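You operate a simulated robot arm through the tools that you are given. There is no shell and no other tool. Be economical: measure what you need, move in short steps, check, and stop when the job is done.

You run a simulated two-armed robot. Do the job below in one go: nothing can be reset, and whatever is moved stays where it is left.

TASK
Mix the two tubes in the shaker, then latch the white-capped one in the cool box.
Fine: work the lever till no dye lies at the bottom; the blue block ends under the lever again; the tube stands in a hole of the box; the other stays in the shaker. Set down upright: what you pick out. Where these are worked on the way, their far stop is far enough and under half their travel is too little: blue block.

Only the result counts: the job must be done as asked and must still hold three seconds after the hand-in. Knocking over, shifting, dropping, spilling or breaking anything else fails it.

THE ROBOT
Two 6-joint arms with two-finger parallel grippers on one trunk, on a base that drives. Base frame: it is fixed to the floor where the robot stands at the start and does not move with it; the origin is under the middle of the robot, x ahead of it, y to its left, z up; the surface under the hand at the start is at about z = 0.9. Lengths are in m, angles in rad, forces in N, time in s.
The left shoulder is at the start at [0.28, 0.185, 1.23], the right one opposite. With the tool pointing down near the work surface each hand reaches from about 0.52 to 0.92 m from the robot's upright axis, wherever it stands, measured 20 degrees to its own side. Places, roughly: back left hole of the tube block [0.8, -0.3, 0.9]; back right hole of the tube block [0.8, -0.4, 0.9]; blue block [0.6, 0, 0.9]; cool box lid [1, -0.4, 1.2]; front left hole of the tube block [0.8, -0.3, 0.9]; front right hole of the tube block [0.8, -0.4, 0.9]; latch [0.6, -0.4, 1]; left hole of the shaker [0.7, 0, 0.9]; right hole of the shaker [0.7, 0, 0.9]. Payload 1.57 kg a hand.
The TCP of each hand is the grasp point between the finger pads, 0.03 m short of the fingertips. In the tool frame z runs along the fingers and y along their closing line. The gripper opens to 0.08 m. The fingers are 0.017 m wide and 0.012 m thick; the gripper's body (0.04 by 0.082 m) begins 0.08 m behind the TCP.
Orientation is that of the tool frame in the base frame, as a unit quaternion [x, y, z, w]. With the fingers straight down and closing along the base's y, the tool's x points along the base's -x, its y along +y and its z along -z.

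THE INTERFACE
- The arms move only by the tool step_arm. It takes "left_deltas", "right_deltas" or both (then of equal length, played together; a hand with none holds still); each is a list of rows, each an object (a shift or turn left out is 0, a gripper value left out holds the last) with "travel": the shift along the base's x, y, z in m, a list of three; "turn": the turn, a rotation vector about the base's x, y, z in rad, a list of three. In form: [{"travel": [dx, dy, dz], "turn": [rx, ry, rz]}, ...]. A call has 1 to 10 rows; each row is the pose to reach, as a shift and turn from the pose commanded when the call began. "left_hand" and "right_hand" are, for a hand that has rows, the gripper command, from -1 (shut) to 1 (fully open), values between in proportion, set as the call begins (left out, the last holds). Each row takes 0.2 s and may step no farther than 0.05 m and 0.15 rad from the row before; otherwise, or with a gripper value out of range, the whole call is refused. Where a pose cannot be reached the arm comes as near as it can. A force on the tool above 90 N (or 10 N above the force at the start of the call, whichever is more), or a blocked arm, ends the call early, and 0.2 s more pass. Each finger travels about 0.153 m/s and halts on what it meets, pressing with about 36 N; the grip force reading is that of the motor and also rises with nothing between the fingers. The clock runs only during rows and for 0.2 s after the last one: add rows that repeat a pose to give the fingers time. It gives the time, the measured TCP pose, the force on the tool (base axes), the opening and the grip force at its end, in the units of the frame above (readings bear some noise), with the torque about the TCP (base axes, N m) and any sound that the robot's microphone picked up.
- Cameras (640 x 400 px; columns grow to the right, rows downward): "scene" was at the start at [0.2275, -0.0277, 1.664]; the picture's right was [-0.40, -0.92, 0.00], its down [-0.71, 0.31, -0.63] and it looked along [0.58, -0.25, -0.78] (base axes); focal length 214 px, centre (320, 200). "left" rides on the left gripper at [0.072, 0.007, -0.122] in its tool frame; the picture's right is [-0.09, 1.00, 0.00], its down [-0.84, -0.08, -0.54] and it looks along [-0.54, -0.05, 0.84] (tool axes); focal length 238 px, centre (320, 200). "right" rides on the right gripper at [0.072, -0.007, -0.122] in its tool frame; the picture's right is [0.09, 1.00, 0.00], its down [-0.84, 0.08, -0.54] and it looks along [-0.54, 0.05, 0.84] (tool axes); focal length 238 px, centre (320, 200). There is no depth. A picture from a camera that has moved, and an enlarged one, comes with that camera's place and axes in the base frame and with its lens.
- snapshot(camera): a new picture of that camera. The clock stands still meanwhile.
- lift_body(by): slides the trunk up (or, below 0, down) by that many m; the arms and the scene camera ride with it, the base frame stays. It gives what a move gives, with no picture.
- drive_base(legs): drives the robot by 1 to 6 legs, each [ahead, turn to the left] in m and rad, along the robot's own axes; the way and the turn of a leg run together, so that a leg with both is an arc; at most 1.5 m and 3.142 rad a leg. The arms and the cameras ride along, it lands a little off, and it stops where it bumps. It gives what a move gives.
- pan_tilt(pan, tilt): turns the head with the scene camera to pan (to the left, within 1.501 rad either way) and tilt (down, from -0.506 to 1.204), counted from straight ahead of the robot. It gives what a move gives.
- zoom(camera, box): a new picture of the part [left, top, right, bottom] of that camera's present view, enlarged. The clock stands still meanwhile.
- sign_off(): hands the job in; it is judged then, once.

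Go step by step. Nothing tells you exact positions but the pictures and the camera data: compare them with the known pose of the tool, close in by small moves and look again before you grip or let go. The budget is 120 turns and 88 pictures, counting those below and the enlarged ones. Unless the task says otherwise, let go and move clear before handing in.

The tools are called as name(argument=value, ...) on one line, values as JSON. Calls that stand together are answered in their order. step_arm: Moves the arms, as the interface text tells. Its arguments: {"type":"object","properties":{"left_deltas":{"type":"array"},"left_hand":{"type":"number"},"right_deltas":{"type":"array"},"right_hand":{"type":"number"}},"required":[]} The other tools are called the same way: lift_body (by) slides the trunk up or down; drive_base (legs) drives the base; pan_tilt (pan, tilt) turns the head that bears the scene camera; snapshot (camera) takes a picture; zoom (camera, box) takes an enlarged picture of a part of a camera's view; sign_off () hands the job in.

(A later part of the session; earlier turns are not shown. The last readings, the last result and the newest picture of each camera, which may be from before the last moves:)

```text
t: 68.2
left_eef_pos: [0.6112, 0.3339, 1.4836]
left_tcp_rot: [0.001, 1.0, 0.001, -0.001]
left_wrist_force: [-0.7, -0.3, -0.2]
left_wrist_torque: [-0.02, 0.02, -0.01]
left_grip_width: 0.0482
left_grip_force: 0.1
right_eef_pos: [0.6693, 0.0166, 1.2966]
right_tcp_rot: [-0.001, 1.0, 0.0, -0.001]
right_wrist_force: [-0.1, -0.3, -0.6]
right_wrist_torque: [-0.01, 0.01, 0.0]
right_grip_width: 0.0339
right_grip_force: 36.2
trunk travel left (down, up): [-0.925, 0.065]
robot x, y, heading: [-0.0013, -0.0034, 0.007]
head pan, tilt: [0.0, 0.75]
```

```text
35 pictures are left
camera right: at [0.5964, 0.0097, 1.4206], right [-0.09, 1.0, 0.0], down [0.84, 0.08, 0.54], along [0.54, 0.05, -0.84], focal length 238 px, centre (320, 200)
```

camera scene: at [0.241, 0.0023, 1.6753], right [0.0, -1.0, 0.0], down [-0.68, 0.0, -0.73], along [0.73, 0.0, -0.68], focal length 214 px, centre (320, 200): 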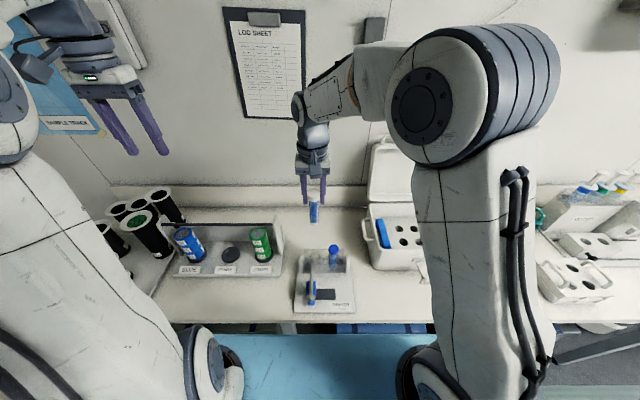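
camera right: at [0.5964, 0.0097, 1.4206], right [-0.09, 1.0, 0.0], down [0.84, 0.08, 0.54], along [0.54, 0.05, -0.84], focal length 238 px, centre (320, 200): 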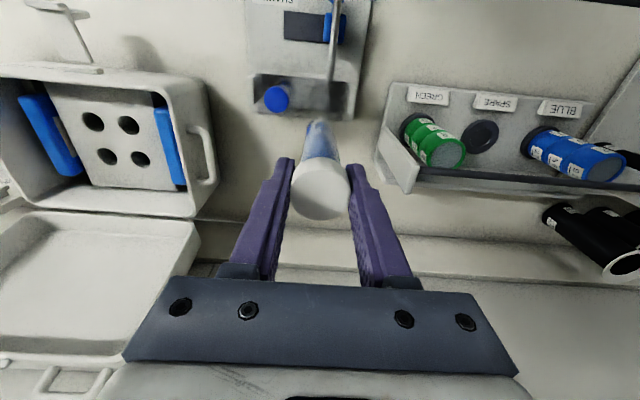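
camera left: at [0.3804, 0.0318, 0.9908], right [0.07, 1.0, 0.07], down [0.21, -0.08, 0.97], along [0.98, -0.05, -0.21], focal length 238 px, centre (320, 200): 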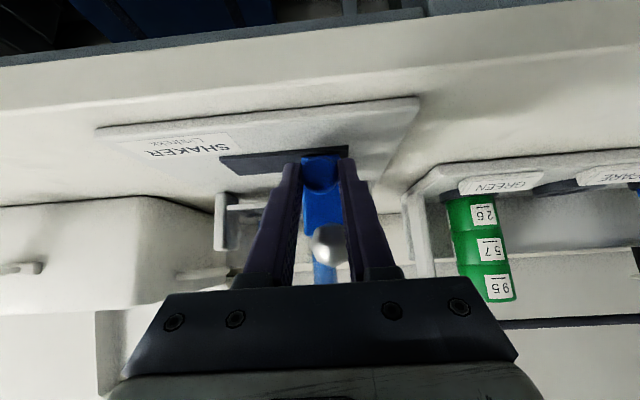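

The tube's bottom is about 0.105 m below the TCP, and I estimate the box's front-left hole at (0.747, -0.327), block top z 0.98. I'll carry the tube above it and look.

step_arm(right_deltas=[{"travel": [0.01, -0.044, 0]}, {"travel": [0.02, -0.088, 0]}, {"travel": [0.03, -0.132, 0]}, {"travel": [0.04, -0.176, 0]}, {"travel": [0.05, -0.22, 0]}, {"travel": [0.06, -0.264, 0]}, {"travel": [0.07, -0.308, 0]}, {"travel": [0.078, -0.344, 0]}, {"travel": [0.078, -0.344, -0.04]}, {"travel": [0.078, -0.344, -0.08]}])

snapshot(camera="right")

snapshot(camera="scene")

```text
t: 70.4
left_eef_pos: [0.611, 0.3335, 1.4844]
left_tcp_rot: [0.0, 1.0, -0.002, 0.0]
left_wrist_force: [-1.1, -0.4, 0.8]
left_wrist_torque: [0.02, 0.03, -0.01]
left_grip_width: 0.048
left_grip_force: 0.1
right_eef_pos: [0.7477, -0.3273, 1.2151]
right_tcp_rot: [0.0, 1.0, 0.0, 0.0]
right_wrist_force: [-0.5, -0.5, -0.1]
right_wrist_torque: [-0.01, -0.01, 0.01]
right_grip_width: 0.034
right_grip_force: 36.4
trunk travel left (down, up): [-0.925, 0.065]
robot x, y, heading: [-0.001, -0.0011, 0.005]
head pan, tilt: [0.0, 0.75]
```

```text
34 pictures are left
camera right: at [0.6745, -0.3348, 1.3385], right [-0.09, 1.0, 0.0], down [0.84, 0.08, 0.54], along [0.54, 0.05, -0.84], focal length 238 px, centre (320, 200)
```

right: 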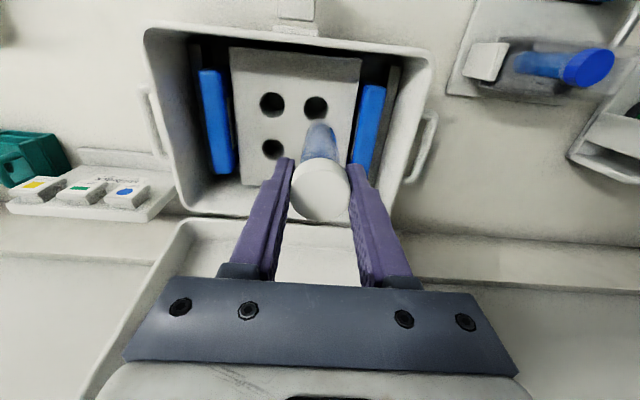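

```text
33 pictures are left
camera scene: at [0.2412, 0.0023, 1.6753], right [0.0, -1.0, 0.0], down [-0.68, 0.0, -0.73], along [0.73, 0.0, -0.68], focal length 214 px, centre (320, 200)
```

scene: 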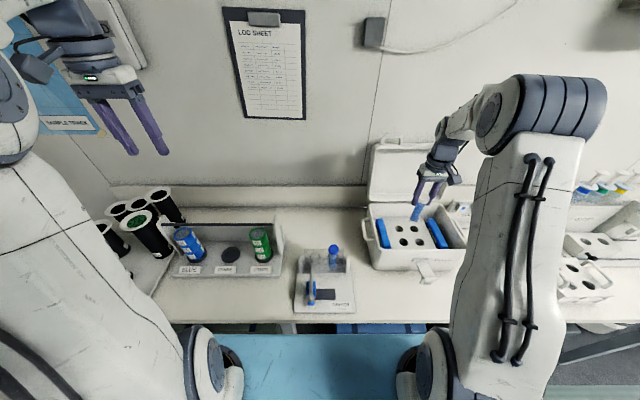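

I can see the holes well. I'll zoom the scene view to refine the front-left hole against the tube.

zoom(camera="scene", box=[350, 180, 480, 280])

zoom(camera="right", box=[220, 30, 420, 230])

```text
4.00 times, centred on (415, 230) of scene
camera zoom: at [0.2412, 0.0023, 1.6753], right [0.0, -1.0, 0.0], down [-0.68, 0.0, -0.73], along [0.73, 0.0, -0.68], focal length 858 px, centre (-60, 80)
```

zoom: 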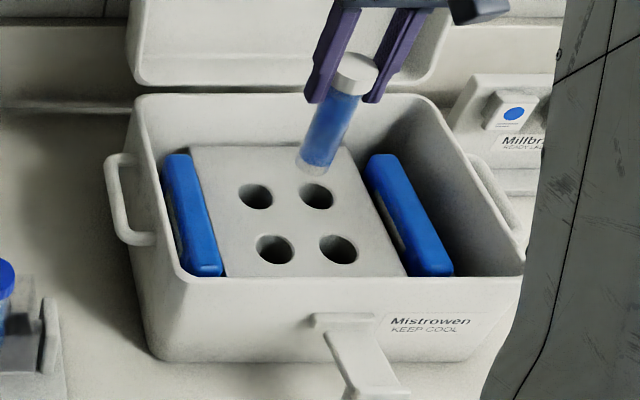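

```text
2.00 times, centred on (320, 130) of right
camera zoom: at [0.6745, -0.3348, 1.3385], right [-0.09, 1.0, 0.0], down [0.84, 0.08, 0.54], along [0.54, 0.05, -0.84], focal length 477 px, centre (320, 340)
```

zoom: 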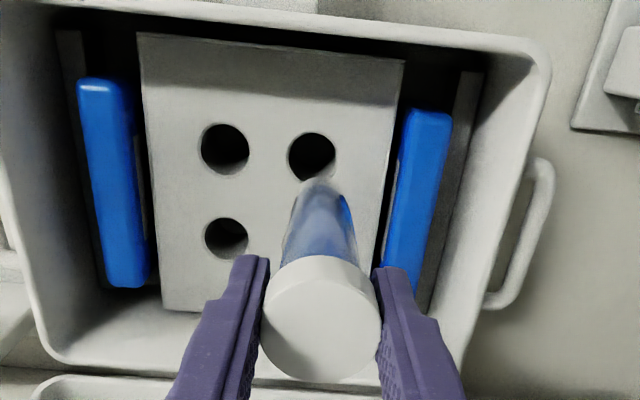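

Combining the views, the hole is at about (0.751, -0.332) with its top at z 0.97. I'll shift slightly and lower until the tube's bottom is just above it.

step_arm(right_deltas=[{"travel": [0.003, -0.003, -0.04]}, {"travel": [0.003, -0.003, -0.08]}, {"travel": [0.003, -0.003, -0.105]}, {"travel": [0.003, -0.003, -0.105]}])

zoom(camera="scene", box=[370, 200, 450, 260])

zoom(camera="right", box=[220, 30, 420, 230])

```text
t: 71.4
left_eef_pos: [0.6117, 0.3332, 1.4835]
left_tcp_rot: [0.0, 1.0, 0.0, -0.001]
left_wrist_force: [-0.7, 0.3, -0.9]
left_wrist_torque: [0.01, 0.01, 0.0]
left_grip_width: 0.0479
left_grip_force: 0.0
right_eef_pos: [0.7509, -0.329, 1.1093]
right_tcp_rot: [0.0, 1.0, 0.0, 0.0]
right_wrist_force: [1.5, 0.5, -0.3]
right_wrist_torque: [0.0, 0.03, 0.02]
right_grip_width: 0.0337
right_grip_force: 36.0
trunk travel left (down, up): [-0.925, 0.065]
robot x, y, heading: [0.0005, -0.0009, 0.003]
head pan, tilt: [0.0, 0.75]
```

```text
6.67 times, centred on (410, 230) of scene
camera zoom: at [0.2411, 0.0022, 1.6753], right [0.0, -1.0, 0.0], down [-0.68, 0.0, -0.73], along [0.73, 0.0, -0.68], focal length 1430 px, centre (-280, 0)
```

zoom: 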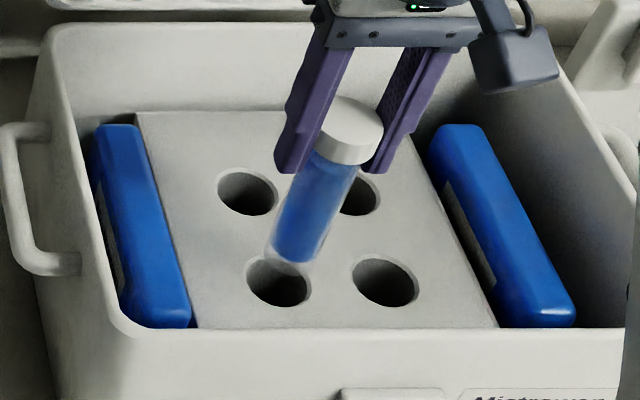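

```text
2.00 times, centred on (320, 130) of right
camera zoom: at [0.6776, -0.3374, 1.2336], right [-0.09, 1.0, 0.0], down [0.84, 0.08, 0.54], along [0.54, 0.05, -0.84], focal length 477 px, centre (320, 340)
```

zoom: 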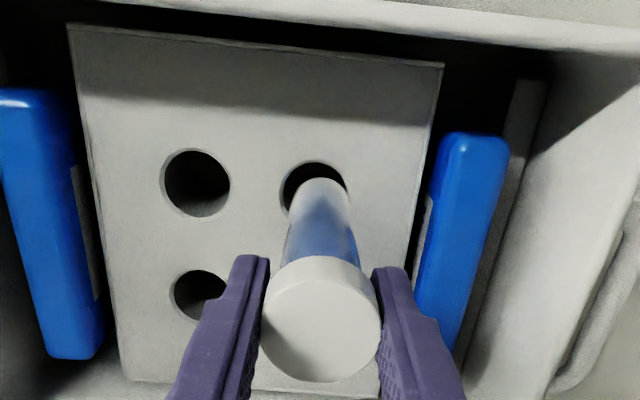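

The tube is nearly centred and the hole is roomy (r about 18 mm against 12 mm). I'll shift 2 mm in -y and lower in stages.

step_arm(right_deltas=[{"travel": [0.0, -0.002, -0.02]}, {"travel": [0.0, -0.002, -0.05]}, {"travel": [0.0, -0.002, -0.05]}])

zoom(camera="scene", box=[370, 200, 450, 260])

zoom(camera="right", box=[220, 30, 420, 230])

```text
t: 72.2
left_eef_pos: [0.6116, 0.3329, 1.4837]
left_tcp_rot: [0.0, 1.0, 0.0, 0.0]
left_wrist_force: [0.4, -0.1, -1.0]
left_wrist_torque: [-0.03, 0.02, 0.0]
left_grip_width: 0.048
left_grip_force: 0.2
right_eef_pos: [0.7514, -0.3323, 1.0612]
right_tcp_rot: [-0.001, 1.0, 0.0, 0.001]
right_wrist_force: [-0.3, 0.3, 0.2]
right_wrist_torque: [0.01, 0.03, 0.03]
right_grip_width: 0.0337
right_grip_force: 35.7
trunk travel left (down, up): [-0.925, 0.065]
robot x, y, heading: [0.0, 0.0018, 0.005]
head pan, tilt: [0.0, 0.75]
```

```text
6.67 times, centred on (410, 230) of scene
camera zoom: at [0.2412, 0.0022, 1.6753], right [0.0, -1.0, 0.0], down [-0.68, 0.0, -0.73], along [0.73, 0.0, -0.68], focal length 1430 px, centre (-280, 0)
```

zoom: 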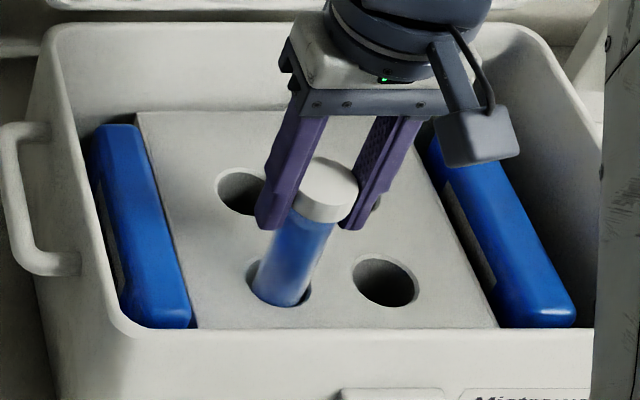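

```text
2.00 times, centred on (320, 130) of right
camera zoom: at [0.6785, -0.3397, 1.1838], right [-0.09, 1.0, 0.0], down [0.84, 0.08, 0.54], along [0.54, 0.05, -0.84], focal length 477 px, centre (320, 340)
```

zoom: 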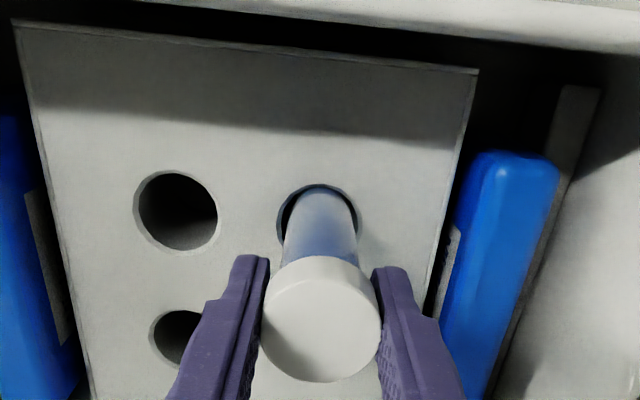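

The tube is inside the hole. I'll continue lowering while watching the force.

step_arm(right_deltas=[{"travel": [0.0, 0, -0.012]}, {"travel": [0.0, 0, -0.024]}, {"travel": [0.0, 0, -0.024]}])

zoom(camera="scene", box=[370, 200, 450, 260])

```text
t: 73.0
left_eef_pos: [0.611, 0.3318, 1.4844]
left_tcp_rot: [0.001, 1.0, 0.0, -0.001]
left_wrist_force: [-0.1, -0.2, -0.4]
left_wrist_torque: [-0.01, -0.05, 0.01]
left_grip_width: 0.048
left_grip_force: 0.2
right_eef_pos: [0.7504, -0.3322, 1.0369]
right_tcp_rot: [-0.001, 1.0, 0.0, 0.001]
right_wrist_force: [-0.2, 0.2, -0.1]
right_wrist_torque: [0.01, -0.02, 0.01]
right_grip_width: 0.0341
right_grip_force: 35.6
trunk travel left (down, up): [-0.925, 0.065]
robot x, y, heading: [-0.001, 0.0005, 0.001]
head pan, tilt: [0.0, 0.75]
```

```text
6.67 times, centred on (410, 230) of scene
camera zoom: at [0.2411, 0.0023, 1.6753], right [0.0, -1.0, 0.0], down [-0.68, 0.0, -0.73], along [0.73, 0.0, -0.68], focal length 1430 px, centre (-280, 0)
```

zoom: 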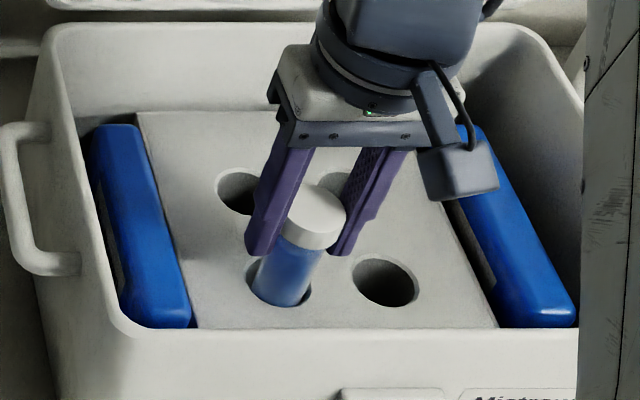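

It's going in freely. I'll lower the rest in small steps until it touches bottom or the fingertips near the block.

step_arm(right_deltas=[{"travel": [0.0, 0, -0.006]}, {"travel": [0.0, 0, -0.012]}, {"travel": [0.0, 0, -0.016]}, {"travel": [0.0, 0, -0.016]}])

step_arm(right_deltas=[{"travel": [0.0, 0, -0.004]}, {"travel": [0.0, 0, -0.008]}, {"travel": [0.0, 0, -0.008]}])

zoom(camera="scene", box=[370, 200, 450, 260])

```text
t: 74.0
left_eef_pos: [0.6115, 0.3342, 1.4849]
left_tcp_rot: [0.0, 1.0, 0.0, -0.001]
left_wrist_force: [-0.8, -0.2, -0.3]
left_wrist_torque: [-0.05, 0.04, -0.05]
left_grip_width: 0.048
left_grip_force: 0.1
right_eef_pos: [0.7507, -0.332, 1.0194]
right_tcp_rot: [-0.001, 1.0, 0.0, 0.0]
right_wrist_force: [0.1, 0.7, 0.5]
right_wrist_torque: [-0.01, -0.02, 0.0]
right_grip_width: 0.0337
right_grip_force: 36.0
trunk travel left (down, up): [-0.925, 0.065]
robot x, y, heading: [-0.0001, -0.0045, 0.003]
head pan, tilt: [0.0, 0.75]
```

```text
t: 74.8
left_eef_pos: [0.6108, 0.3342, 1.4853]
left_tcp_rot: [0.0, 1.0, 0.0, 0.0]
left_wrist_force: [1.1, -0.1, 0.3]
left_wrist_torque: [0.03, 0.01, 0.0]
left_grip_width: 0.0479
left_grip_force: 0.1
right_eef_pos: [0.751, -0.332, 1.0137]
right_tcp_rot: [-0.001, 1.0, -0.001, 0.004]
right_wrist_force: [1.5, 1.7, 28.6]
right_wrist_torque: [0.18, -0.19, 0.02]
right_grip_width: 0.0339
right_grip_force: 36.1
trunk travel left (down, up): [-0.925, 0.065]
robot x, y, heading: [-0.0018, -0.0013, -0.001]
head pan, tilt: [0.0, 0.75]
```

```text
6.67 times, centred on (410, 230) of scene
camera zoom: at [0.2397, 0.0031, 1.6757], right [0.0, -1.0, 0.0], down [-0.68, 0.0, -0.73], along [0.73, 0.0, -0.68], focal length 1430 px, centre (-280, 0)
```

zoom: 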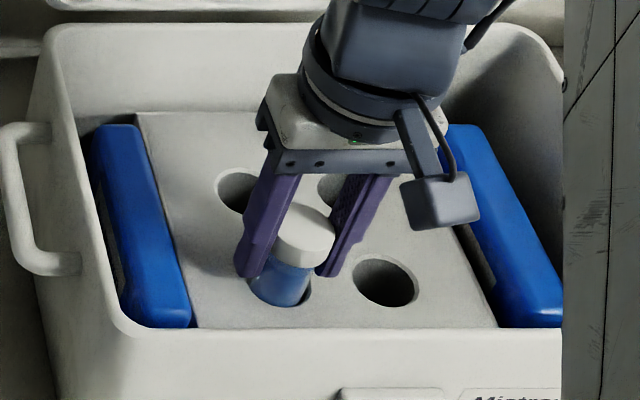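

The tube touched bottom (28 N). I'll relieve the pressure, open partway and rise.

step_arm(right_deltas=[{"travel": [0.0, 0, 0.003]}, {"travel": [0.0, 0, 0.003]}])

step_arm(right_deltas=[{"travel": [0.0, 0, 0.0]}, {"travel": [0.0, 0, 0.0]}, {"travel": [0.0, 0, 0.0]}], right_hand=0.4)

step_arm(right_deltas=[{"travel": [0.0, 0, 0.03]}, {"travel": [0.0, 0, 0.07]}, {"travel": [0.0, 0, 0.11]}, {"travel": [0.0, 0, 0.155]}, {"travel": [-0.02, 0, 0.2]}, {"travel": [-0.04, -0.02, 0.24]}])

snapshot(camera="right")

snapshot(camera="scene")

```text
t: 75.4
left_eef_pos: [0.612, 0.3328, 1.4845]
left_tcp_rot: [0.001, 1.0, -0.001, -0.001]
left_wrist_force: [-0.3, 0.0, 0.1]
left_wrist_torque: [0.05, -0.01, 0.01]
left_grip_width: 0.0478
left_grip_force: 0.0
right_eef_pos: [0.7512, -0.3312, 1.0149]
right_tcp_rot: [-0.001, 1.0, 0.0, 0.0]
right_wrist_force: [9.2, 0.4, 6.8]
right_wrist_torque: [0.15, -0.91, -0.04]
right_grip_width: 0.0335
right_grip_force: 36.0
trunk travel left (down, up): [-0.925, 0.065]
robot x, y, heading: [-0.003, 0.0038, 0.0]
head pan, tilt: [0.0, 0.75]
```

```text
t: 76.2
left_eef_pos: [0.6103, 0.3325, 1.4848]
left_tcp_rot: [0.001, 1.0, 0.0, -0.001]
left_wrist_force: [0.4, 0.4, -0.2]
left_wrist_torque: [-0.01, 0.0, -0.01]
left_grip_width: 0.0482
left_grip_force: 0.2
right_eef_pos: [0.7504, -0.3318, 1.0153]
right_tcp_rot: [-0.001, 1.0, 0.0, -0.001]
right_wrist_force: [0.0, 0.3, 0.6]
right_wrist_torque: [-0.01, 0.01, 0.0]
right_grip_width: 0.0557
right_grip_force: 0.0
trunk travel left (down, up): [-0.925, 0.065]
robot x, y, heading: [0.002, -0.0012, 0.001]
head pan, tilt: [0.0, 0.75]
```

```text
t: 77.6
left_eef_pos: [0.6113, 0.3332, 1.4841]
left_tcp_rot: [0.0, 1.0, 0.0, 0.0]
left_wrist_force: [-0.3, -0.4, -0.5]
left_wrist_torque: [0.0, 0.02, -0.01]
left_grip_width: 0.0482
left_grip_force: 0.2
right_eef_pos: [0.7114, -0.3516, 1.2566]
right_tcp_rot: [-0.002, 1.0, -0.001, 0.0]
right_wrist_force: [0.0, -1.2, -0.5]
right_wrist_torque: [-0.02, 0.01, 0.01]
right_grip_width: 0.0563
right_grip_force: 0.1
trunk travel left (down, up): [-0.925, 0.065]
robot x, y, heading: [-0.0014, -0.0028, 0.001]
head pan, tilt: [0.0, 0.75]
```

```text
24 pictures are left
camera right: at [0.6385, -0.3588, 1.3804], right [-0.09, 1.0, 0.0], down [0.84, 0.08, 0.54], along [0.54, 0.05, -0.84], focal length 238 px, centre (320, 200)
```

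right: 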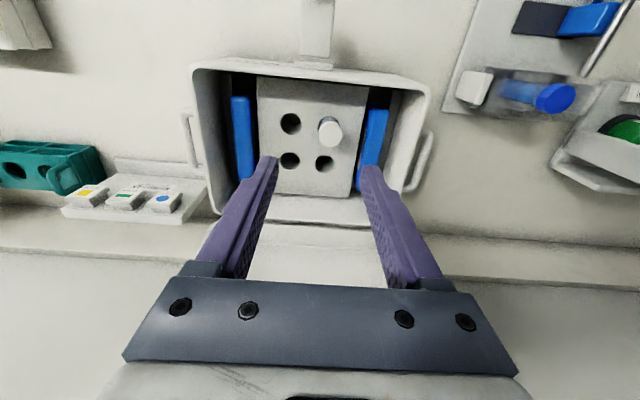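

```text
23 pictures are left
camera scene: at [0.2408, 0.0025, 1.6753], right [0.0, -1.0, 0.0], down [-0.68, 0.0, -0.73], along [0.73, 0.0, -0.68], focal length 214 px, centre (320, 200)
```

scene: 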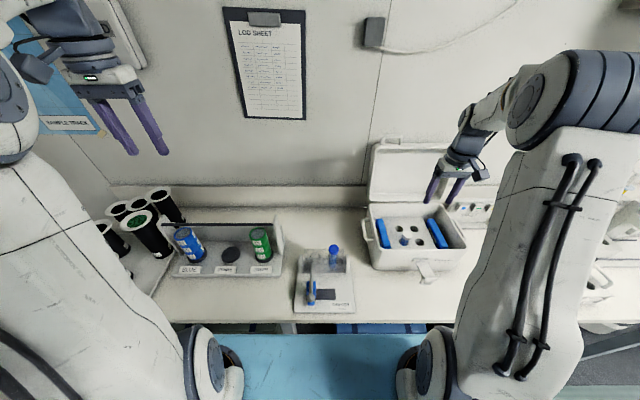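

The white-capped tube stands upright in the box. Next is the lid: I'll look closely at its top edge and loop.

zoom(camera="scene", box=[355, 120, 475, 220])

```text
4.00 times, centred on (415, 170) of scene
camera zoom: at [0.2408, 0.0025, 1.6753], right [0.0, -1.0, 0.0], down [-0.68, 0.0, -0.73], along [0.73, 0.0, -0.68], focal length 858 px, centre (-60, 320)
```

zoom: 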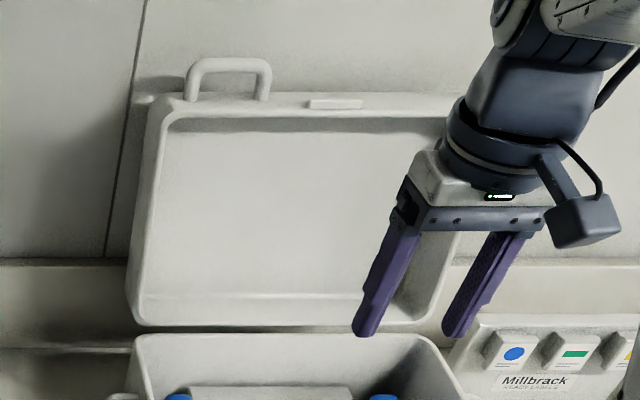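

The lid has a loop handle on its free edge, left of the catch. I'll raise the right hand for a second view of the loop.

step_arm(right_deltas=[{"travel": [-0.005, 0.01, 0.045]}, {"travel": [-0.01, 0.025, 0.09]}, {"travel": [-0.02, 0.04, 0.135]}, {"travel": [-0.03, 0.055, 0.18]}, {"travel": [-0.04, 0.065, 0.22]}, {"travel": [-0.05, 0.075, 0.255]}])

snapshot(camera="right")

```text
t: 79.0
left_eef_pos: [0.6111, 0.3331, 1.4846]
left_tcp_rot: [0.001, 1.0, 0.001, -0.001]
left_wrist_force: [0.7, 0.1, -0.1]
left_wrist_torque: [-0.01, 0.0, -0.02]
left_grip_width: 0.0482
left_grip_force: 0.1
right_eef_pos: [0.6601, -0.2761, 1.5103]
right_tcp_rot: [-0.001, 1.0, 0.001, 0.0]
right_wrist_force: [0.1, 0.9, -0.7]
right_wrist_torque: [0.01, 0.01, 0.0]
right_grip_width: 0.056
right_grip_force: 0.1
trunk travel left (down, up): [-0.925, 0.065]
robot x, y, heading: [-0.0021, 0.0015, 0.004]
head pan, tilt: [0.0, 0.75]
```

```text
21 pictures are left
camera right: at [0.5882, -0.2838, 1.6345], right [-0.09, 1.0, 0.0], down [0.84, 0.08, 0.54], along [0.54, 0.05, -0.84], focal length 238 px, centre (320, 200)
```

right: 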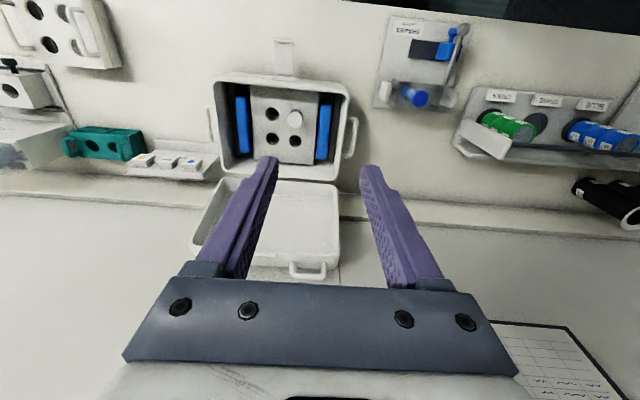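

The loop's top bar is at about (1.007, -0.272, 1.294), its right leg near y -0.308, and the lid leans back from a hinge near (0.915, 1.03). I'll pitch the right hand nearly horizontal to pinch the right leg from the front.

step_arm(right_deltas=[{"travel": [0.01, -0.004, -0.01], "turn": [0, -0.14, 0]}, {"travel": [0.02, -0.008, -0.02], "turn": [0, -0.28, 0]}, {"travel": [0.035, -0.012, -0.035], "turn": [0, -0.42, 0]}, {"travel": [0.05, -0.016, -0.05], "turn": [0, -0.56, 0]}, {"travel": [0.065, -0.02, -0.07], "turn": [0, -0.7, 0]}, {"travel": [0.085, -0.024, -0.09], "turn": [0, -0.84, 0]}, {"travel": [0.105, -0.028, -0.11], "turn": [0, -0.98, 0]}, {"travel": [0.125, -0.032, -0.13], "turn": [0, -1.12, 0]}, {"travel": [0.145, -0.032, -0.15], "turn": [0, -1.25, 0]}, {"travel": [0.165, -0.032, -0.17], "turn": [0, -1.25, 0]}], right_hand=0.0)

snapshot(camera="right")

```text
t: 81.2
left_eef_pos: [0.6106, 0.3325, 1.4844]
left_tcp_rot: [0.001, 1.0, 0.0, -0.001]
left_wrist_force: [-0.6, -0.2, -0.7]
left_wrist_torque: [-0.02, 0.02, 0.0]
left_grip_width: 0.048
left_grip_force: 0.1
right_eef_pos: [0.8253, -0.3094, 1.3405]
right_tcp_rot: [-0.001, 0.811, 0.0, 0.585]
right_wrist_force: [0.4, -0.7, 1.0]
right_wrist_torque: [-0.05, 0.01, 0.0]
right_grip_width: 0.0399
right_grip_force: 0.1
trunk travel left (down, up): [-0.925, 0.065]
robot x, y, heading: [0.0027, 0.0062, 0.003]
head pan, tilt: [0.0, 0.75]
```

```text
20 pictures are left
camera right: at [0.6874, -0.3168, 1.3118], right [-0.03, 1.0, -0.09], down [-0.25, 0.08, 0.96], along [0.97, 0.05, 0.25], focal length 238 px, centre (320, 200)
```

right: 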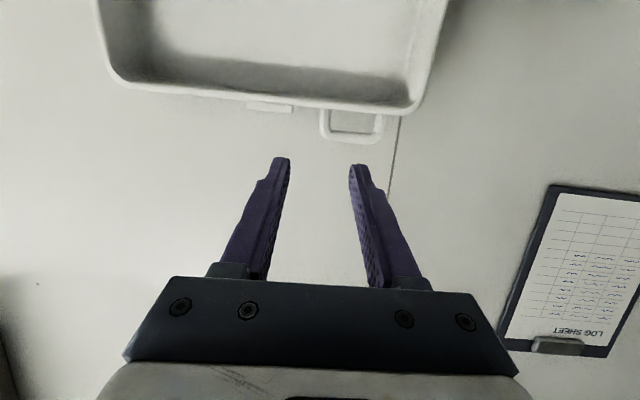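

From this view the right leg is at about (0.97, -0.307, 1.294), nicely on the finger axis. I'll advance most of the way and look again.

step_arm(right_deltas=[{"travel": [0.04, 0.001, -0.013]}, {"travel": [0.075, 0.002, -0.024]}, {"travel": [0.095, 0.002, -0.03]}, {"travel": [0.095, 0.002, -0.03]}])

snapshot(camera="right")

```text
t: 82.2
left_eef_pos: [0.6121, 0.3322, 1.4847]
left_tcp_rot: [0.0, 1.0, 0.0, -0.001]
left_wrist_force: [-0.5, -1.2, -0.1]
left_wrist_torque: [-0.04, -0.01, 0.03]
left_grip_width: 0.0481
left_grip_force: 0.0
right_eef_pos: [0.922, -0.308, 1.3105]
right_tcp_rot: [0.0, 0.811, -0.001, 0.585]
right_wrist_force: [0.2, 0.3, 0.5]
right_wrist_torque: [-0.02, 0.0, -0.02]
right_grip_width: 0.0401
right_grip_force: 0.1
trunk travel left (down, up): [-0.925, 0.065]
robot x, y, heading: [0.0012, 0.0022, 0.001]
head pan, tilt: [0.0, 0.75]
```

```text
19 pictures are left
camera right: at [0.7823, -0.3149, 1.2826], right [-0.03, 1.0, -0.09], down [-0.25, 0.08, 0.97], along [0.97, 0.05, 0.25], focal length 238 px, centre (320, 200)
```

right: 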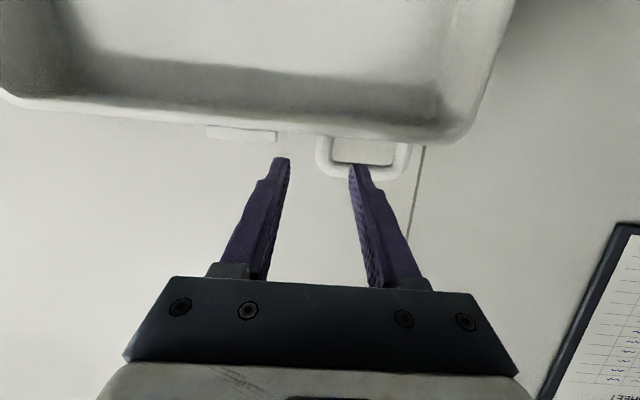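

The fingers straddle the right leg, with the left finger facing the loop's opening. I'll advance 30 mm and close; the final width will tell whether the leg is caught.

step_arm(right_deltas=[{"travel": [0.012, 0.001, -0.002]}, {"travel": [0.024, 0.001, -0.006]}, {"travel": [0.034, 0.001, -0.009]}, {"travel": [0.034, 0.001, -0.009]}])

step_arm(right_deltas=[{"travel": [0, 0, 0]}, {"travel": [0, 0, 0]}, {"travel": [0, 0, 0]}], right_hand=-1)

snapshot(camera="right")

```text
t: 83.2
left_eef_pos: [0.611, 0.3325, 1.4843]
left_tcp_rot: [0.0, 1.0, -0.001, 0.0]
left_wrist_force: [-0.5, 0.5, 0.1]
left_wrist_torque: [0.02, -0.02, 0.0]
left_grip_width: 0.0483
left_grip_force: 0.1
right_eef_pos: [0.9541, -0.3071, 1.2999]
right_tcp_rot: [-0.001, 0.812, 0.0, 0.584]
right_wrist_force: [-3.8, -1.1, -2.6]
right_wrist_torque: [-0.12, 0.09, 0.06]
right_grip_width: 0.0398
right_grip_force: 0.0
trunk travel left (down, up): [-0.925, 0.065]
robot x, y, heading: [0.0014, -0.0006, -0.001]
head pan, tilt: [0.0, 0.75]
```

```text
t: 84.0
left_eef_pos: [0.6095, 0.3335, 1.4849]
left_tcp_rot: [0.0, 1.0, -0.001, 0.0]
left_wrist_force: [0.2, 0.1, 0.6]
left_wrist_torque: [0.01, 0.02, 0.0]
left_grip_width: 0.0481
left_grip_force: 0.0
right_eef_pos: [0.9527, -0.3053, 1.3024]
right_tcp_rot: [-0.001, 0.811, -0.001, 0.585]
right_wrist_force: [-32.4, 10.8, 2.4]
right_wrist_torque: [0.0, 0.05, 0.49]
right_grip_width: 0.0002
right_grip_force: 21.5
trunk travel left (down, up): [-0.925, 0.065]
robot x, y, heading: [-0.0015, 0.0022, -0.003]
head pan, tilt: [0.0, 0.75]
```

```text
18 pictures are left
camera right: at [0.8127, -0.313, 1.2748], right [-0.03, 1.0, -0.09], down [-0.25, 0.08, 0.96], along [0.97, 0.05, 0.25], focal length 238 px, centre (320, 200)
```

right: 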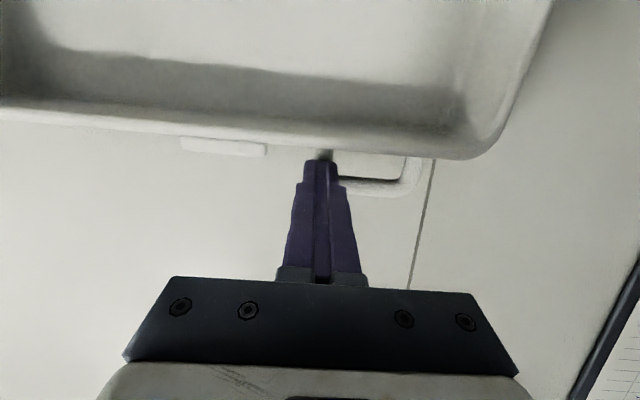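

The tips closed just in front of the leg, so its front is at x of about 0.981. I'll back off, open, raise 3 mm and go in 20 mm deeper.

step_arm(right_deltas=[{"travel": [-0.015, -0.002, 0.006]}, {"travel": [-0.028, -0.003, 0.012]}])

step_arm(right_deltas=[{"travel": [0, 0, 0]}, {"travel": [0, 0, 0]}, {"travel": [0.014, 0, -0.005]}, {"travel": [0.028, 0, -0.009]}, {"travel": [0.038, 0, -0.012]}, {"travel": [0.047, 0, -0.015]}, {"travel": [0.047, 0, -0.015]}], right_hand=0.0)

snapshot(camera="right")

```text
t: 84.6
left_eef_pos: [0.6116, 0.334, 1.4847]
left_tcp_rot: [0.0, 1.0, 0.0, 0.001]
left_wrist_force: [-0.7, -0.4, -0.1]
left_wrist_torque: [-0.02, 0.03, -0.02]
left_grip_width: 0.0479
left_grip_force: 0.1
right_eef_pos: [0.9268, -0.3092, 1.3146]
right_tcp_rot: [0.0, 0.811, 0.0, 0.586]
right_wrist_force: [-0.9, 0.6, -0.2]
right_wrist_torque: [-0.01, 0.0, 0.0]
right_grip_width: 0.0001
right_grip_force: 20.9
trunk travel left (down, up): [-0.925, 0.065]
robot x, y, heading: [0.0045, 0.0024, 0.003]
head pan, tilt: [0.0, 0.75]
```

```text
t: 85.9
left_eef_pos: [0.604, 0.3323, 1.4861]
left_tcp_rot: [0.001, 1.0, -0.002, 0.001]
left_wrist_force: [-0.9, -0.5, -0.1]
left_wrist_torque: [0.0, -0.02, -0.01]
left_grip_width: 0.0477
left_grip_force: 0.0
right_eef_pos: [0.9518, -0.3117, 1.3064]
right_tcp_rot: [0.001, 0.811, -0.003, 0.585]
right_wrist_force: [-68.0, 7.2, 20.5]
right_wrist_torque: [0.94, -0.5, 1.95]
right_grip_width: 0.0468
right_grip_force: 3.5
trunk travel left (down, up): [-0.925, 0.065]
robot x, y, heading: [-0.0021, -0.0016, 0.001]
head pan, tilt: [0.0, 0.75]
stopped in row 6 (right hand): the force on the tool passed its limit at 107 N (the readings are from after the stop); the commanded pose is now the measured one
```

```text
17 pictures are left
camera right: at [0.8129, -0.3192, 1.2784], right [-0.03, 1.0, -0.09], down [-0.25, 0.08, 0.97], along [0.97, 0.05, 0.24], focal length 238 px, centre (320, 200)
```

right: 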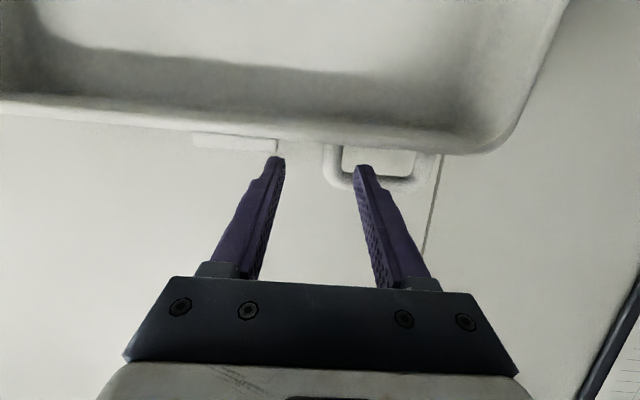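

The finger struck the loop's bar; the opening is too tight. Instead I'll pinch the lid's top wall, one finger inside the open tray and one above it, to the right of the catch. I'll back off and roll the hand 90°.

step_arm(right_deltas=[{"travel": [-0.035, 0, 0.013]}, {"travel": [-0.075, -0.01, 0.027]}, {"travel": [-0.11, -0.03, 0.03], "turn": [0.133, 0, -0.044]}, {"travel": [-0.13, -0.05, 0.03], "turn": [0.266, 0, -0.088]}, {"travel": [-0.14, -0.07, 0.03], "turn": [0.399, 0, -0.133]}, {"travel": [-0.15, -0.09, 0.03], "turn": [0.531, 0, -0.177]}, {"travel": [-0.15, -0.11, 0.03], "turn": [0.664, 0, -0.221]}, {"travel": [-0.15, -0.13, 0.03], "turn": [0.797, 0, -0.265]}, {"travel": [-0.15, -0.138, 0.03], "turn": [0.93, 0, -0.31]}, {"travel": [-0.15, -0.138, 0.03], "turn": [1.063, 0, -0.354]}], right_hand=0.0)

step_arm(right_deltas=[{"travel": [0, 0, 0], "turn": [0.142, 0, -0.047]}, {"travel": [0, 0, 0], "turn": [0.284, 0, -0.094]}, {"travel": [0, 0, 0], "turn": [0.427, 0, -0.142]}])

snapshot(camera="right")

snapshot(camera="scene")

```text
t: 88.1
left_eef_pos: [0.6111, 0.3311, 1.484]
left_tcp_rot: [0.001, 1.0, -0.001, -0.001]
left_wrist_force: [0.8, -0.5, 0.0]
left_wrist_torque: [0.0, 0.04, 0.0]
left_grip_width: 0.048
left_grip_force: 0.1
right_eef_pos: [0.8105, -0.4519, 1.3298]
right_tcp_rot: [0.432, 0.689, 0.312, 0.491]
right_wrist_force: [0.0, 0.2, 0.1]
right_wrist_torque: [0.0, 0.01, 0.0]
right_grip_width: 0.04
right_grip_force: 0.0
trunk travel left (down, up): [-0.925, 0.065]
robot x, y, heading: [0.0029, -0.002, -0.001]
head pan, tilt: [0.0, 0.75]
```

```text
t: 88.9
left_eef_pos: [0.6113, 0.3319, 1.4842]
left_tcp_rot: [0.001, 1.0, 0.001, 0.0]
left_wrist_force: [-0.7, 0.8, -0.4]
left_wrist_torque: [0.03, 0.01, 0.01]
left_grip_width: 0.0476
left_grip_force: 0.1
right_eef_pos: [0.8096, -0.4513, 1.3295]
right_tcp_rot: [0.573, 0.576, 0.415, 0.41]
right_wrist_force: [0.0, 0.0, 0.1]
right_wrist_torque: [0.01, 0.0, 0.04]
right_grip_width: 0.0402
right_grip_force: 0.0
trunk travel left (down, up): [-0.925, 0.065]
robot x, y, heading: [-0.0006, 0.0008, -0.001]
head pan, tilt: [0.0, 0.75]
```

```text
16 pictures are left
camera right: at [0.6906, -0.3806, 1.3641], right [0.32, 0.09, 0.94], down [-0.48, -0.84, 0.24], along [0.82, -0.53, -0.22], focal length 238 px, centre (320, 200)
```

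right: 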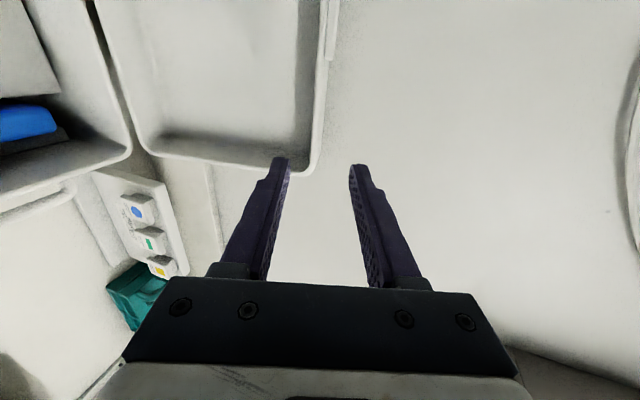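

```text
15 pictures are left
camera scene: at [0.2403, 0.0018, 1.6753], right [0.0, -1.0, 0.0], down [-0.68, 0.0, -0.73], along [0.73, 0.0, -0.68], focal length 214 px, centre (320, 200)
```

scene: 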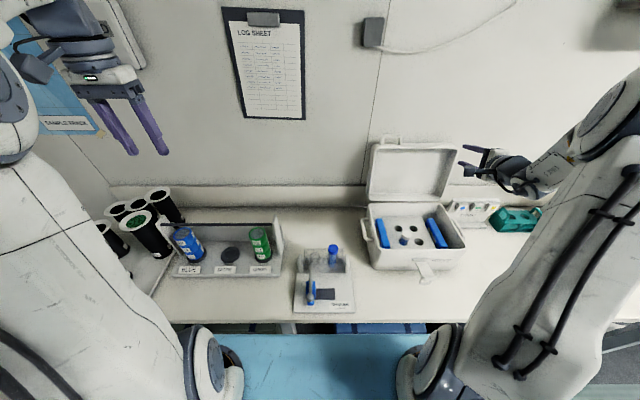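

The scene is unchanged and the fingers straddle the height of the lid's top wall (z about 1.27–1.284). I'll open a bit and advance around the wall.

step_arm(right_deltas=[{"travel": [0.04, 0.004, -0.013]}, {"travel": [0.08, 0.008, -0.027]}, {"travel": [0.105, 0.01, -0.036]}, {"travel": [0.12, 0.01, -0.041]}, {"travel": [0.12, 0.01, -0.041]}], right_hand=0.3)

snapshot(camera="right")

```text
t: 90.1
left_eef_pos: [0.6114, 0.3322, 1.4853]
left_tcp_rot: [0.001, 1.0, 0.0, 0.0]
left_wrist_force: [0.5, -0.2, 0.1]
left_wrist_torque: [0.01, 0.02, 0.0]
left_grip_width: 0.0477
left_grip_force: 0.0
right_eef_pos: [0.9298, -0.441, 1.2883]
right_tcp_rot: [0.572, 0.576, 0.415, 0.411]
right_wrist_force: [-0.8, -0.6, -1.2]
right_wrist_torque: [0.01, 0.01, 0.0]
right_grip_width: 0.0519
right_grip_force: 0.0
trunk travel left (down, up): [-0.925, 0.065]
robot x, y, heading: [-0.0002, -0.003, 0.008]
head pan, tilt: [0.0, 0.75]
```

```text
14 pictures are left
camera right: at [0.8108, -0.3699, 1.3229], right [0.32, 0.09, 0.94], down [-0.48, -0.84, 0.24], along [0.82, -0.53, -0.22], focal length 238 px, centre (320, 200)
```

right: 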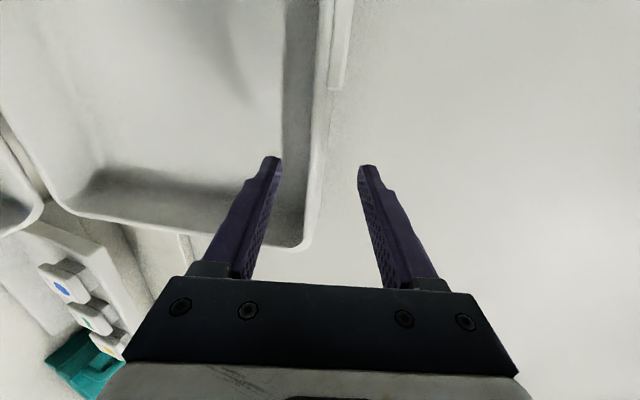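

The wall is clearly between the fingers. I'll advance 14 mm more and close.

step_arm(right_deltas=[{"travel": [0.007, 0, -0.002]}, {"travel": [0.014, 0, -0.0045]}, {"travel": [0.014, 0, -0.0045]}])

step_arm(right_deltas=[{"travel": [0, 0, 0]}, {"travel": [0, 0, 0]}, {"travel": [0, 0, 0]}], right_hand=-1)

```text
t: 90.9
left_eef_pos: [0.6115, 0.3323, 1.4841]
left_tcp_rot: [0.001, 1.0, 0.0, 0.0]
left_wrist_force: [-0.1, -0.4, 0.8]
left_wrist_torque: [0.0, 0.01, -0.02]
left_grip_width: 0.048
left_grip_force: 0.0
right_eef_pos: [0.9438, -0.4412, 1.2835]
right_tcp_rot: [0.572, 0.576, 0.415, 0.41]
right_wrist_force: [-0.4, 0.0, -0.5]
right_wrist_torque: [0.0, 0.0, 0.03]
right_grip_width: 0.052
right_grip_force: 0.0
trunk travel left (down, up): [-0.925, 0.065]
robot x, y, heading: [-0.0003, 0.0025, -0.003]
head pan, tilt: [0.0, 0.75]
```

```text
t: 91.7
left_eef_pos: [0.6109, 0.3326, 1.4847]
left_tcp_rot: [0.001, 1.0, 0.001, 0.0]
left_wrist_force: [-0.2, 0.3, -0.5]
left_wrist_torque: [0.01, 0.0, -0.01]
left_grip_width: 0.0479
left_grip_force: 0.2
right_eef_pos: [0.943, -0.4404, 1.281]
right_tcp_rot: [0.574, 0.578, 0.413, 0.408]
right_wrist_force: [-11.5, 3.8, -16.7]
right_wrist_torque: [-0.3, -0.08, 0.23]
right_grip_width: 0.0103
right_grip_force: 28.4
trunk travel left (down, up): [-0.925, 0.065]
robot x, y, heading: [-0.0021, 0.0039, -0.005]
head pan, tilt: [0.0, 0.75]
```

The lid wall is pinched at 10 mm. I'll swing the lid forward along its arc about the hinge, turning the hand with it.

step_arm(right_deltas=[{"travel": [-0.015, 0, 0.001], "turn": [0, -0.06, 0]}, {"travel": [-0.03, 0, 0.0016], "turn": [0, -0.12, 0]}, {"travel": [-0.045, 0, 0.001], "turn": [0, -0.18, 0]}, {"travel": [-0.0605, 0, -0.0005], "turn": [0, -0.24, 0]}])

snapshot(camera="scene")

```text
t: 92.7
left_eef_pos: [0.6122, 0.3316, 1.4844]
left_tcp_rot: [0.001, 1.0, 0.0, -0.001]
left_wrist_force: [0.8, 0.1, 0.1]
left_wrist_torque: [-0.01, -0.02, 0.0]
left_grip_width: 0.0479
left_grip_force: 0.0
right_eef_pos: [0.8846, -0.4412, 1.2812]
right_tcp_rot: [0.521, 0.525, 0.478, 0.474]
right_wrist_force: [3.1, -0.2, -18.2]
right_wrist_torque: [-0.32, -0.08, -0.23]
right_grip_width: 0.0104
right_grip_force: 28.6
trunk travel left (down, up): [-0.925, 0.065]
robot x, y, heading: [-0.0019, -0.0001, -0.0]
head pan, tilt: [0.0, 0.75]
```

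```text
13 pictures are left
camera scene: at [0.2417, 0.0012, 1.675], right [0.0, -1.0, 0.0], down [-0.68, 0.0, -0.73], along [0.73, 0.0, -0.68], focal length 214 px, centre (320, 200)
```

scene: 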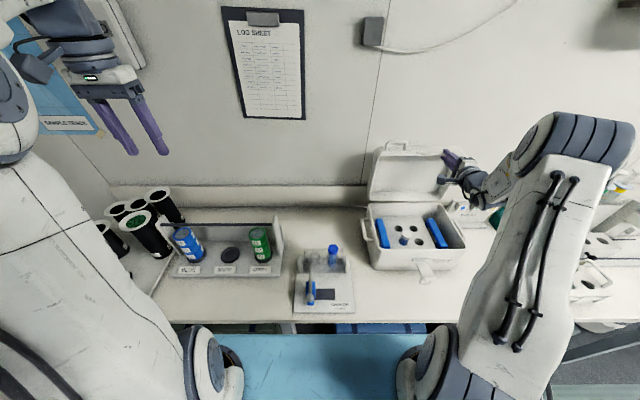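

The lid follows. I'll continue swinging it past vertical.

step_arm(right_deltas=[{"travel": [-0.015, 0, -0.0025], "turn": [0, -0.06, 0]}, {"travel": [-0.0295, 0, -0.0055], "turn": [0, -0.12, 0]}, {"travel": [-0.044, 0, -0.01], "turn": [0, -0.18, 0]}, {"travel": [-0.0585, 0, -0.015], "turn": [0, -0.24, 0]}, {"travel": [-0.072, 0, -0.021], "turn": [0, -0.3, 0]}, {"travel": [-0.086, 0, -0.0275], "turn": [0, -0.36, 0]}])

snapshot(camera="right")

```text
t: 94.1
left_eef_pos: [0.6117, 0.3308, 1.484]
left_tcp_rot: [0.0, 1.0, 0.0, -0.001]
left_wrist_force: [0.8, -0.2, -0.2]
left_wrist_torque: [-0.01, -0.02, 0.0]
left_grip_width: 0.0479
left_grip_force: 0.0
right_eef_pos: [0.7979, -0.4403, 1.2557]
right_tcp_rot: [0.425, 0.429, 0.565, 0.563]
right_wrist_force: [6.4, -2.3, -11.1]
right_wrist_torque: [0.4, -0.21, -0.26]
right_grip_width: 0.0103
right_grip_force: 28.4
trunk travel left (down, up): [-0.925, 0.065]
robot x, y, heading: [0.0003, -0.0041, -0.003]
head pan, tilt: [0.0, 0.75]
```

```text
12 pictures are left
camera right: at [0.6807, -0.3708, 1.2175], right [-0.27, 0.09, 0.96], down [-0.54, -0.84, -0.07], along [0.8, -0.53, 0.28], focal length 238 px, centre (320, 200)
```

right: 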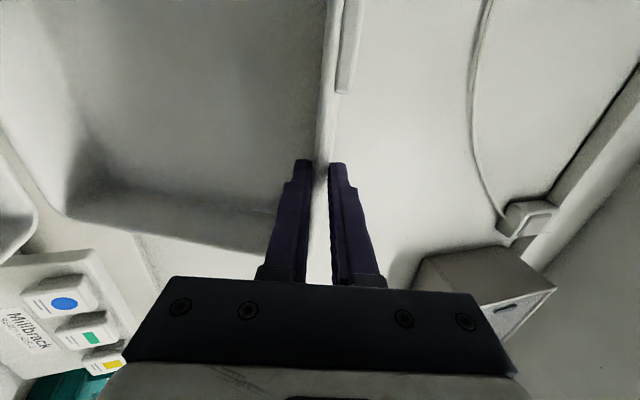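

The lid is about 23° past vertical now. I'll keep swinging it with the grip while the arm can follow.

step_arm(right_deltas=[{"travel": [-0.0164, 0, -0.0095], "turn": [0, -0.075, 0]}, {"travel": [-0.032, 0, -0.0203], "turn": [0, -0.15, 0]}, {"travel": [-0.0468, 0, -0.0321], "turn": [0, -0.225, 0]}, {"travel": [-0.0606, 0, -0.0451], "turn": [0, -0.3, 0]}])

snapshot(camera="scene")

```text
t: 95.1
left_eef_pos: [0.6079, 0.3327, 1.4856]
left_tcp_rot: [0.002, 1.0, -0.001, 0.001]
left_wrist_force: [-0.6, -0.1, 0.7]
left_wrist_torque: [0.04, 0.01, 0.02]
left_grip_width: 0.0482
left_grip_force: 0.1
right_eef_pos: [0.7633, -0.4675, 1.2272]
right_tcp_rot: [0.326, 0.338, 0.625, 0.624]
right_wrist_force: [-23.3, 19.3, 36.0]
right_wrist_torque: [-0.1, -1.21, 0.62]
right_grip_width: 0.0078
right_grip_force: 26.9
right hand out of reach, approached as far as the arm can: row 3, 4
trunk travel left (down, up): [-0.925, 0.065]
robot x, y, heading: [0.0018, 0.002, -0.0]
head pan, tilt: [0.0, 0.75]
```

```text
11 pictures are left
camera scene: at [0.2364, 0.0039, 1.6768], right [0.0, -1.0, 0.0], down [-0.68, 0.0, -0.73], along [0.73, 0.0, -0.68], focal length 214 px, centre (320, 200)
```

scene: 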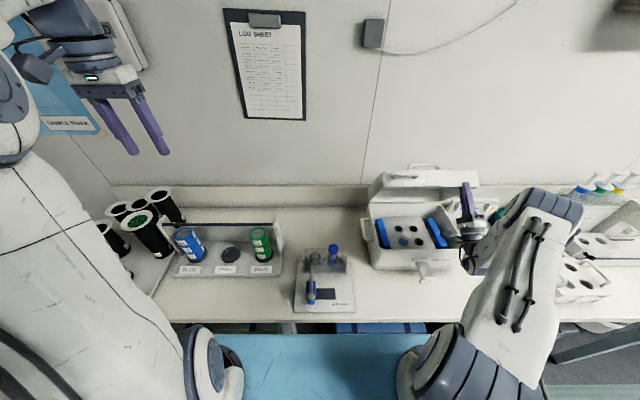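

The arm is at its limit for this grip, with the lid about 40° forward. I'll open the fingers slightly so the lid rests on the inner finger, then look.

step_arm(right_deltas=[{"travel": [0, 0, 0]}, {"travel": [0, 0, 0]}, {"travel": [0, 0, 0]}], right_hand=0.0)

snapshot(camera="right")

```text
t: 95.9
left_eef_pos: [0.6107, 0.3328, 1.4841]
left_tcp_rot: [0.001, 1.0, 0.001, 0.0]
left_wrist_force: [0.5, -0.2, 0.0]
left_wrist_torque: [0.01, -0.04, 0.01]
left_grip_width: 0.0479
left_grip_force: 0.1
right_eef_pos: [0.7682, -0.4672, 1.2175]
right_tcp_rot: [0.338, 0.343, 0.621, 0.618]
right_wrist_force: [-1.8, 0.0, 1.0]
right_wrist_torque: [0.01, -0.07, -0.01]
right_grip_width: 0.0415
right_grip_force: 0.4
trunk travel left (down, up): [-0.925, 0.065]
robot x, y, heading: [0.0014, -0.0006, -0.004]
head pan, tilt: [0.0, 0.75]
```

```text
10 pictures are left
camera right: at [0.6673, -0.3973, 1.1482], right [-0.54, 0.09, 0.84], down [-0.49, -0.84, -0.22], along [0.69, -0.53, 0.5], focal length 238 px, centre (320, 200)
```

right: 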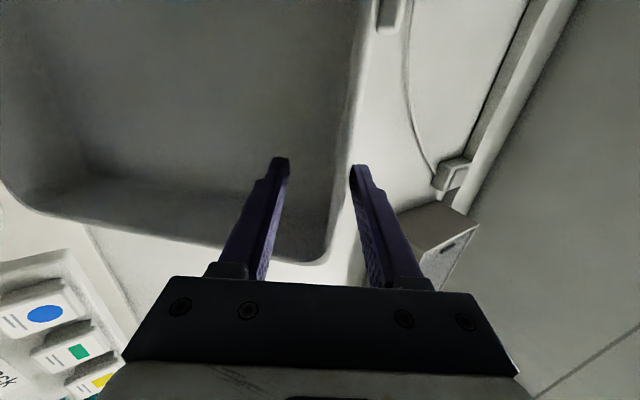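

The fingers feel almost no load, so the hinge seems to hold the lid by friction. I'll withdraw a little along the tool axis and check whether the lid stays.

step_arm(right_deltas=[{"travel": [-0.017, 0, -0.011]}, {"travel": [-0.034, 0, -0.022]}, {"travel": [-0.05, 0, -0.033]}, {"travel": [-0.067, 0, -0.044]}])

snapshot(camera="scene")

```text
t: 96.9
left_eef_pos: [0.6094, 0.3323, 1.4841]
left_tcp_rot: [0.001, 1.0, -0.001, 0.001]
left_wrist_force: [-0.2, -0.2, 1.0]
left_wrist_torque: [-0.02, 0.01, -0.01]
left_grip_width: 0.048
left_grip_force: 0.1
right_eef_pos: [0.7441, -0.4995, 1.1871]
right_tcp_rot: [0.332, 0.34, 0.623, 0.621]
right_wrist_force: [-15.8, 6.1, 16.8]
right_wrist_torque: [-0.41, -0.76, 0.2]
right_grip_width: 0.06
right_grip_force: 10.9
right hand out of reach, approached as far as the arm can: row 1, 2, 3, 4
trunk travel left (down, up): [-0.925, 0.065]
robot x, y, heading: [0.0007, 0.0009, -0.005]
head pan, tilt: [0.0, 0.75]
```

```text
9 pictures are left
camera scene: at [0.2382, 0.0028, 1.6757], right [0.0, -1.0, 0.0], down [-0.68, 0.0, -0.73], along [0.73, 0.0, -0.68], focal length 214 px, centre (320, 200)
```

scene: 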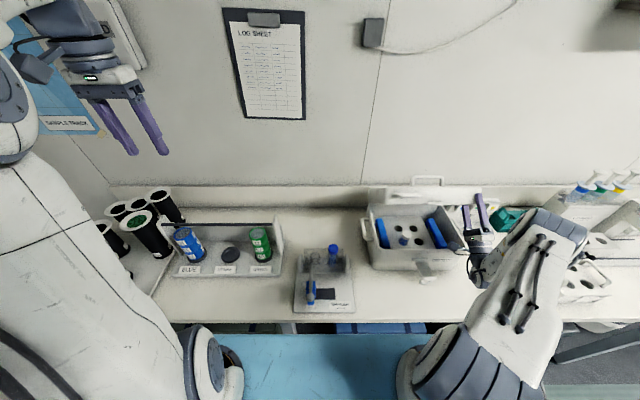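

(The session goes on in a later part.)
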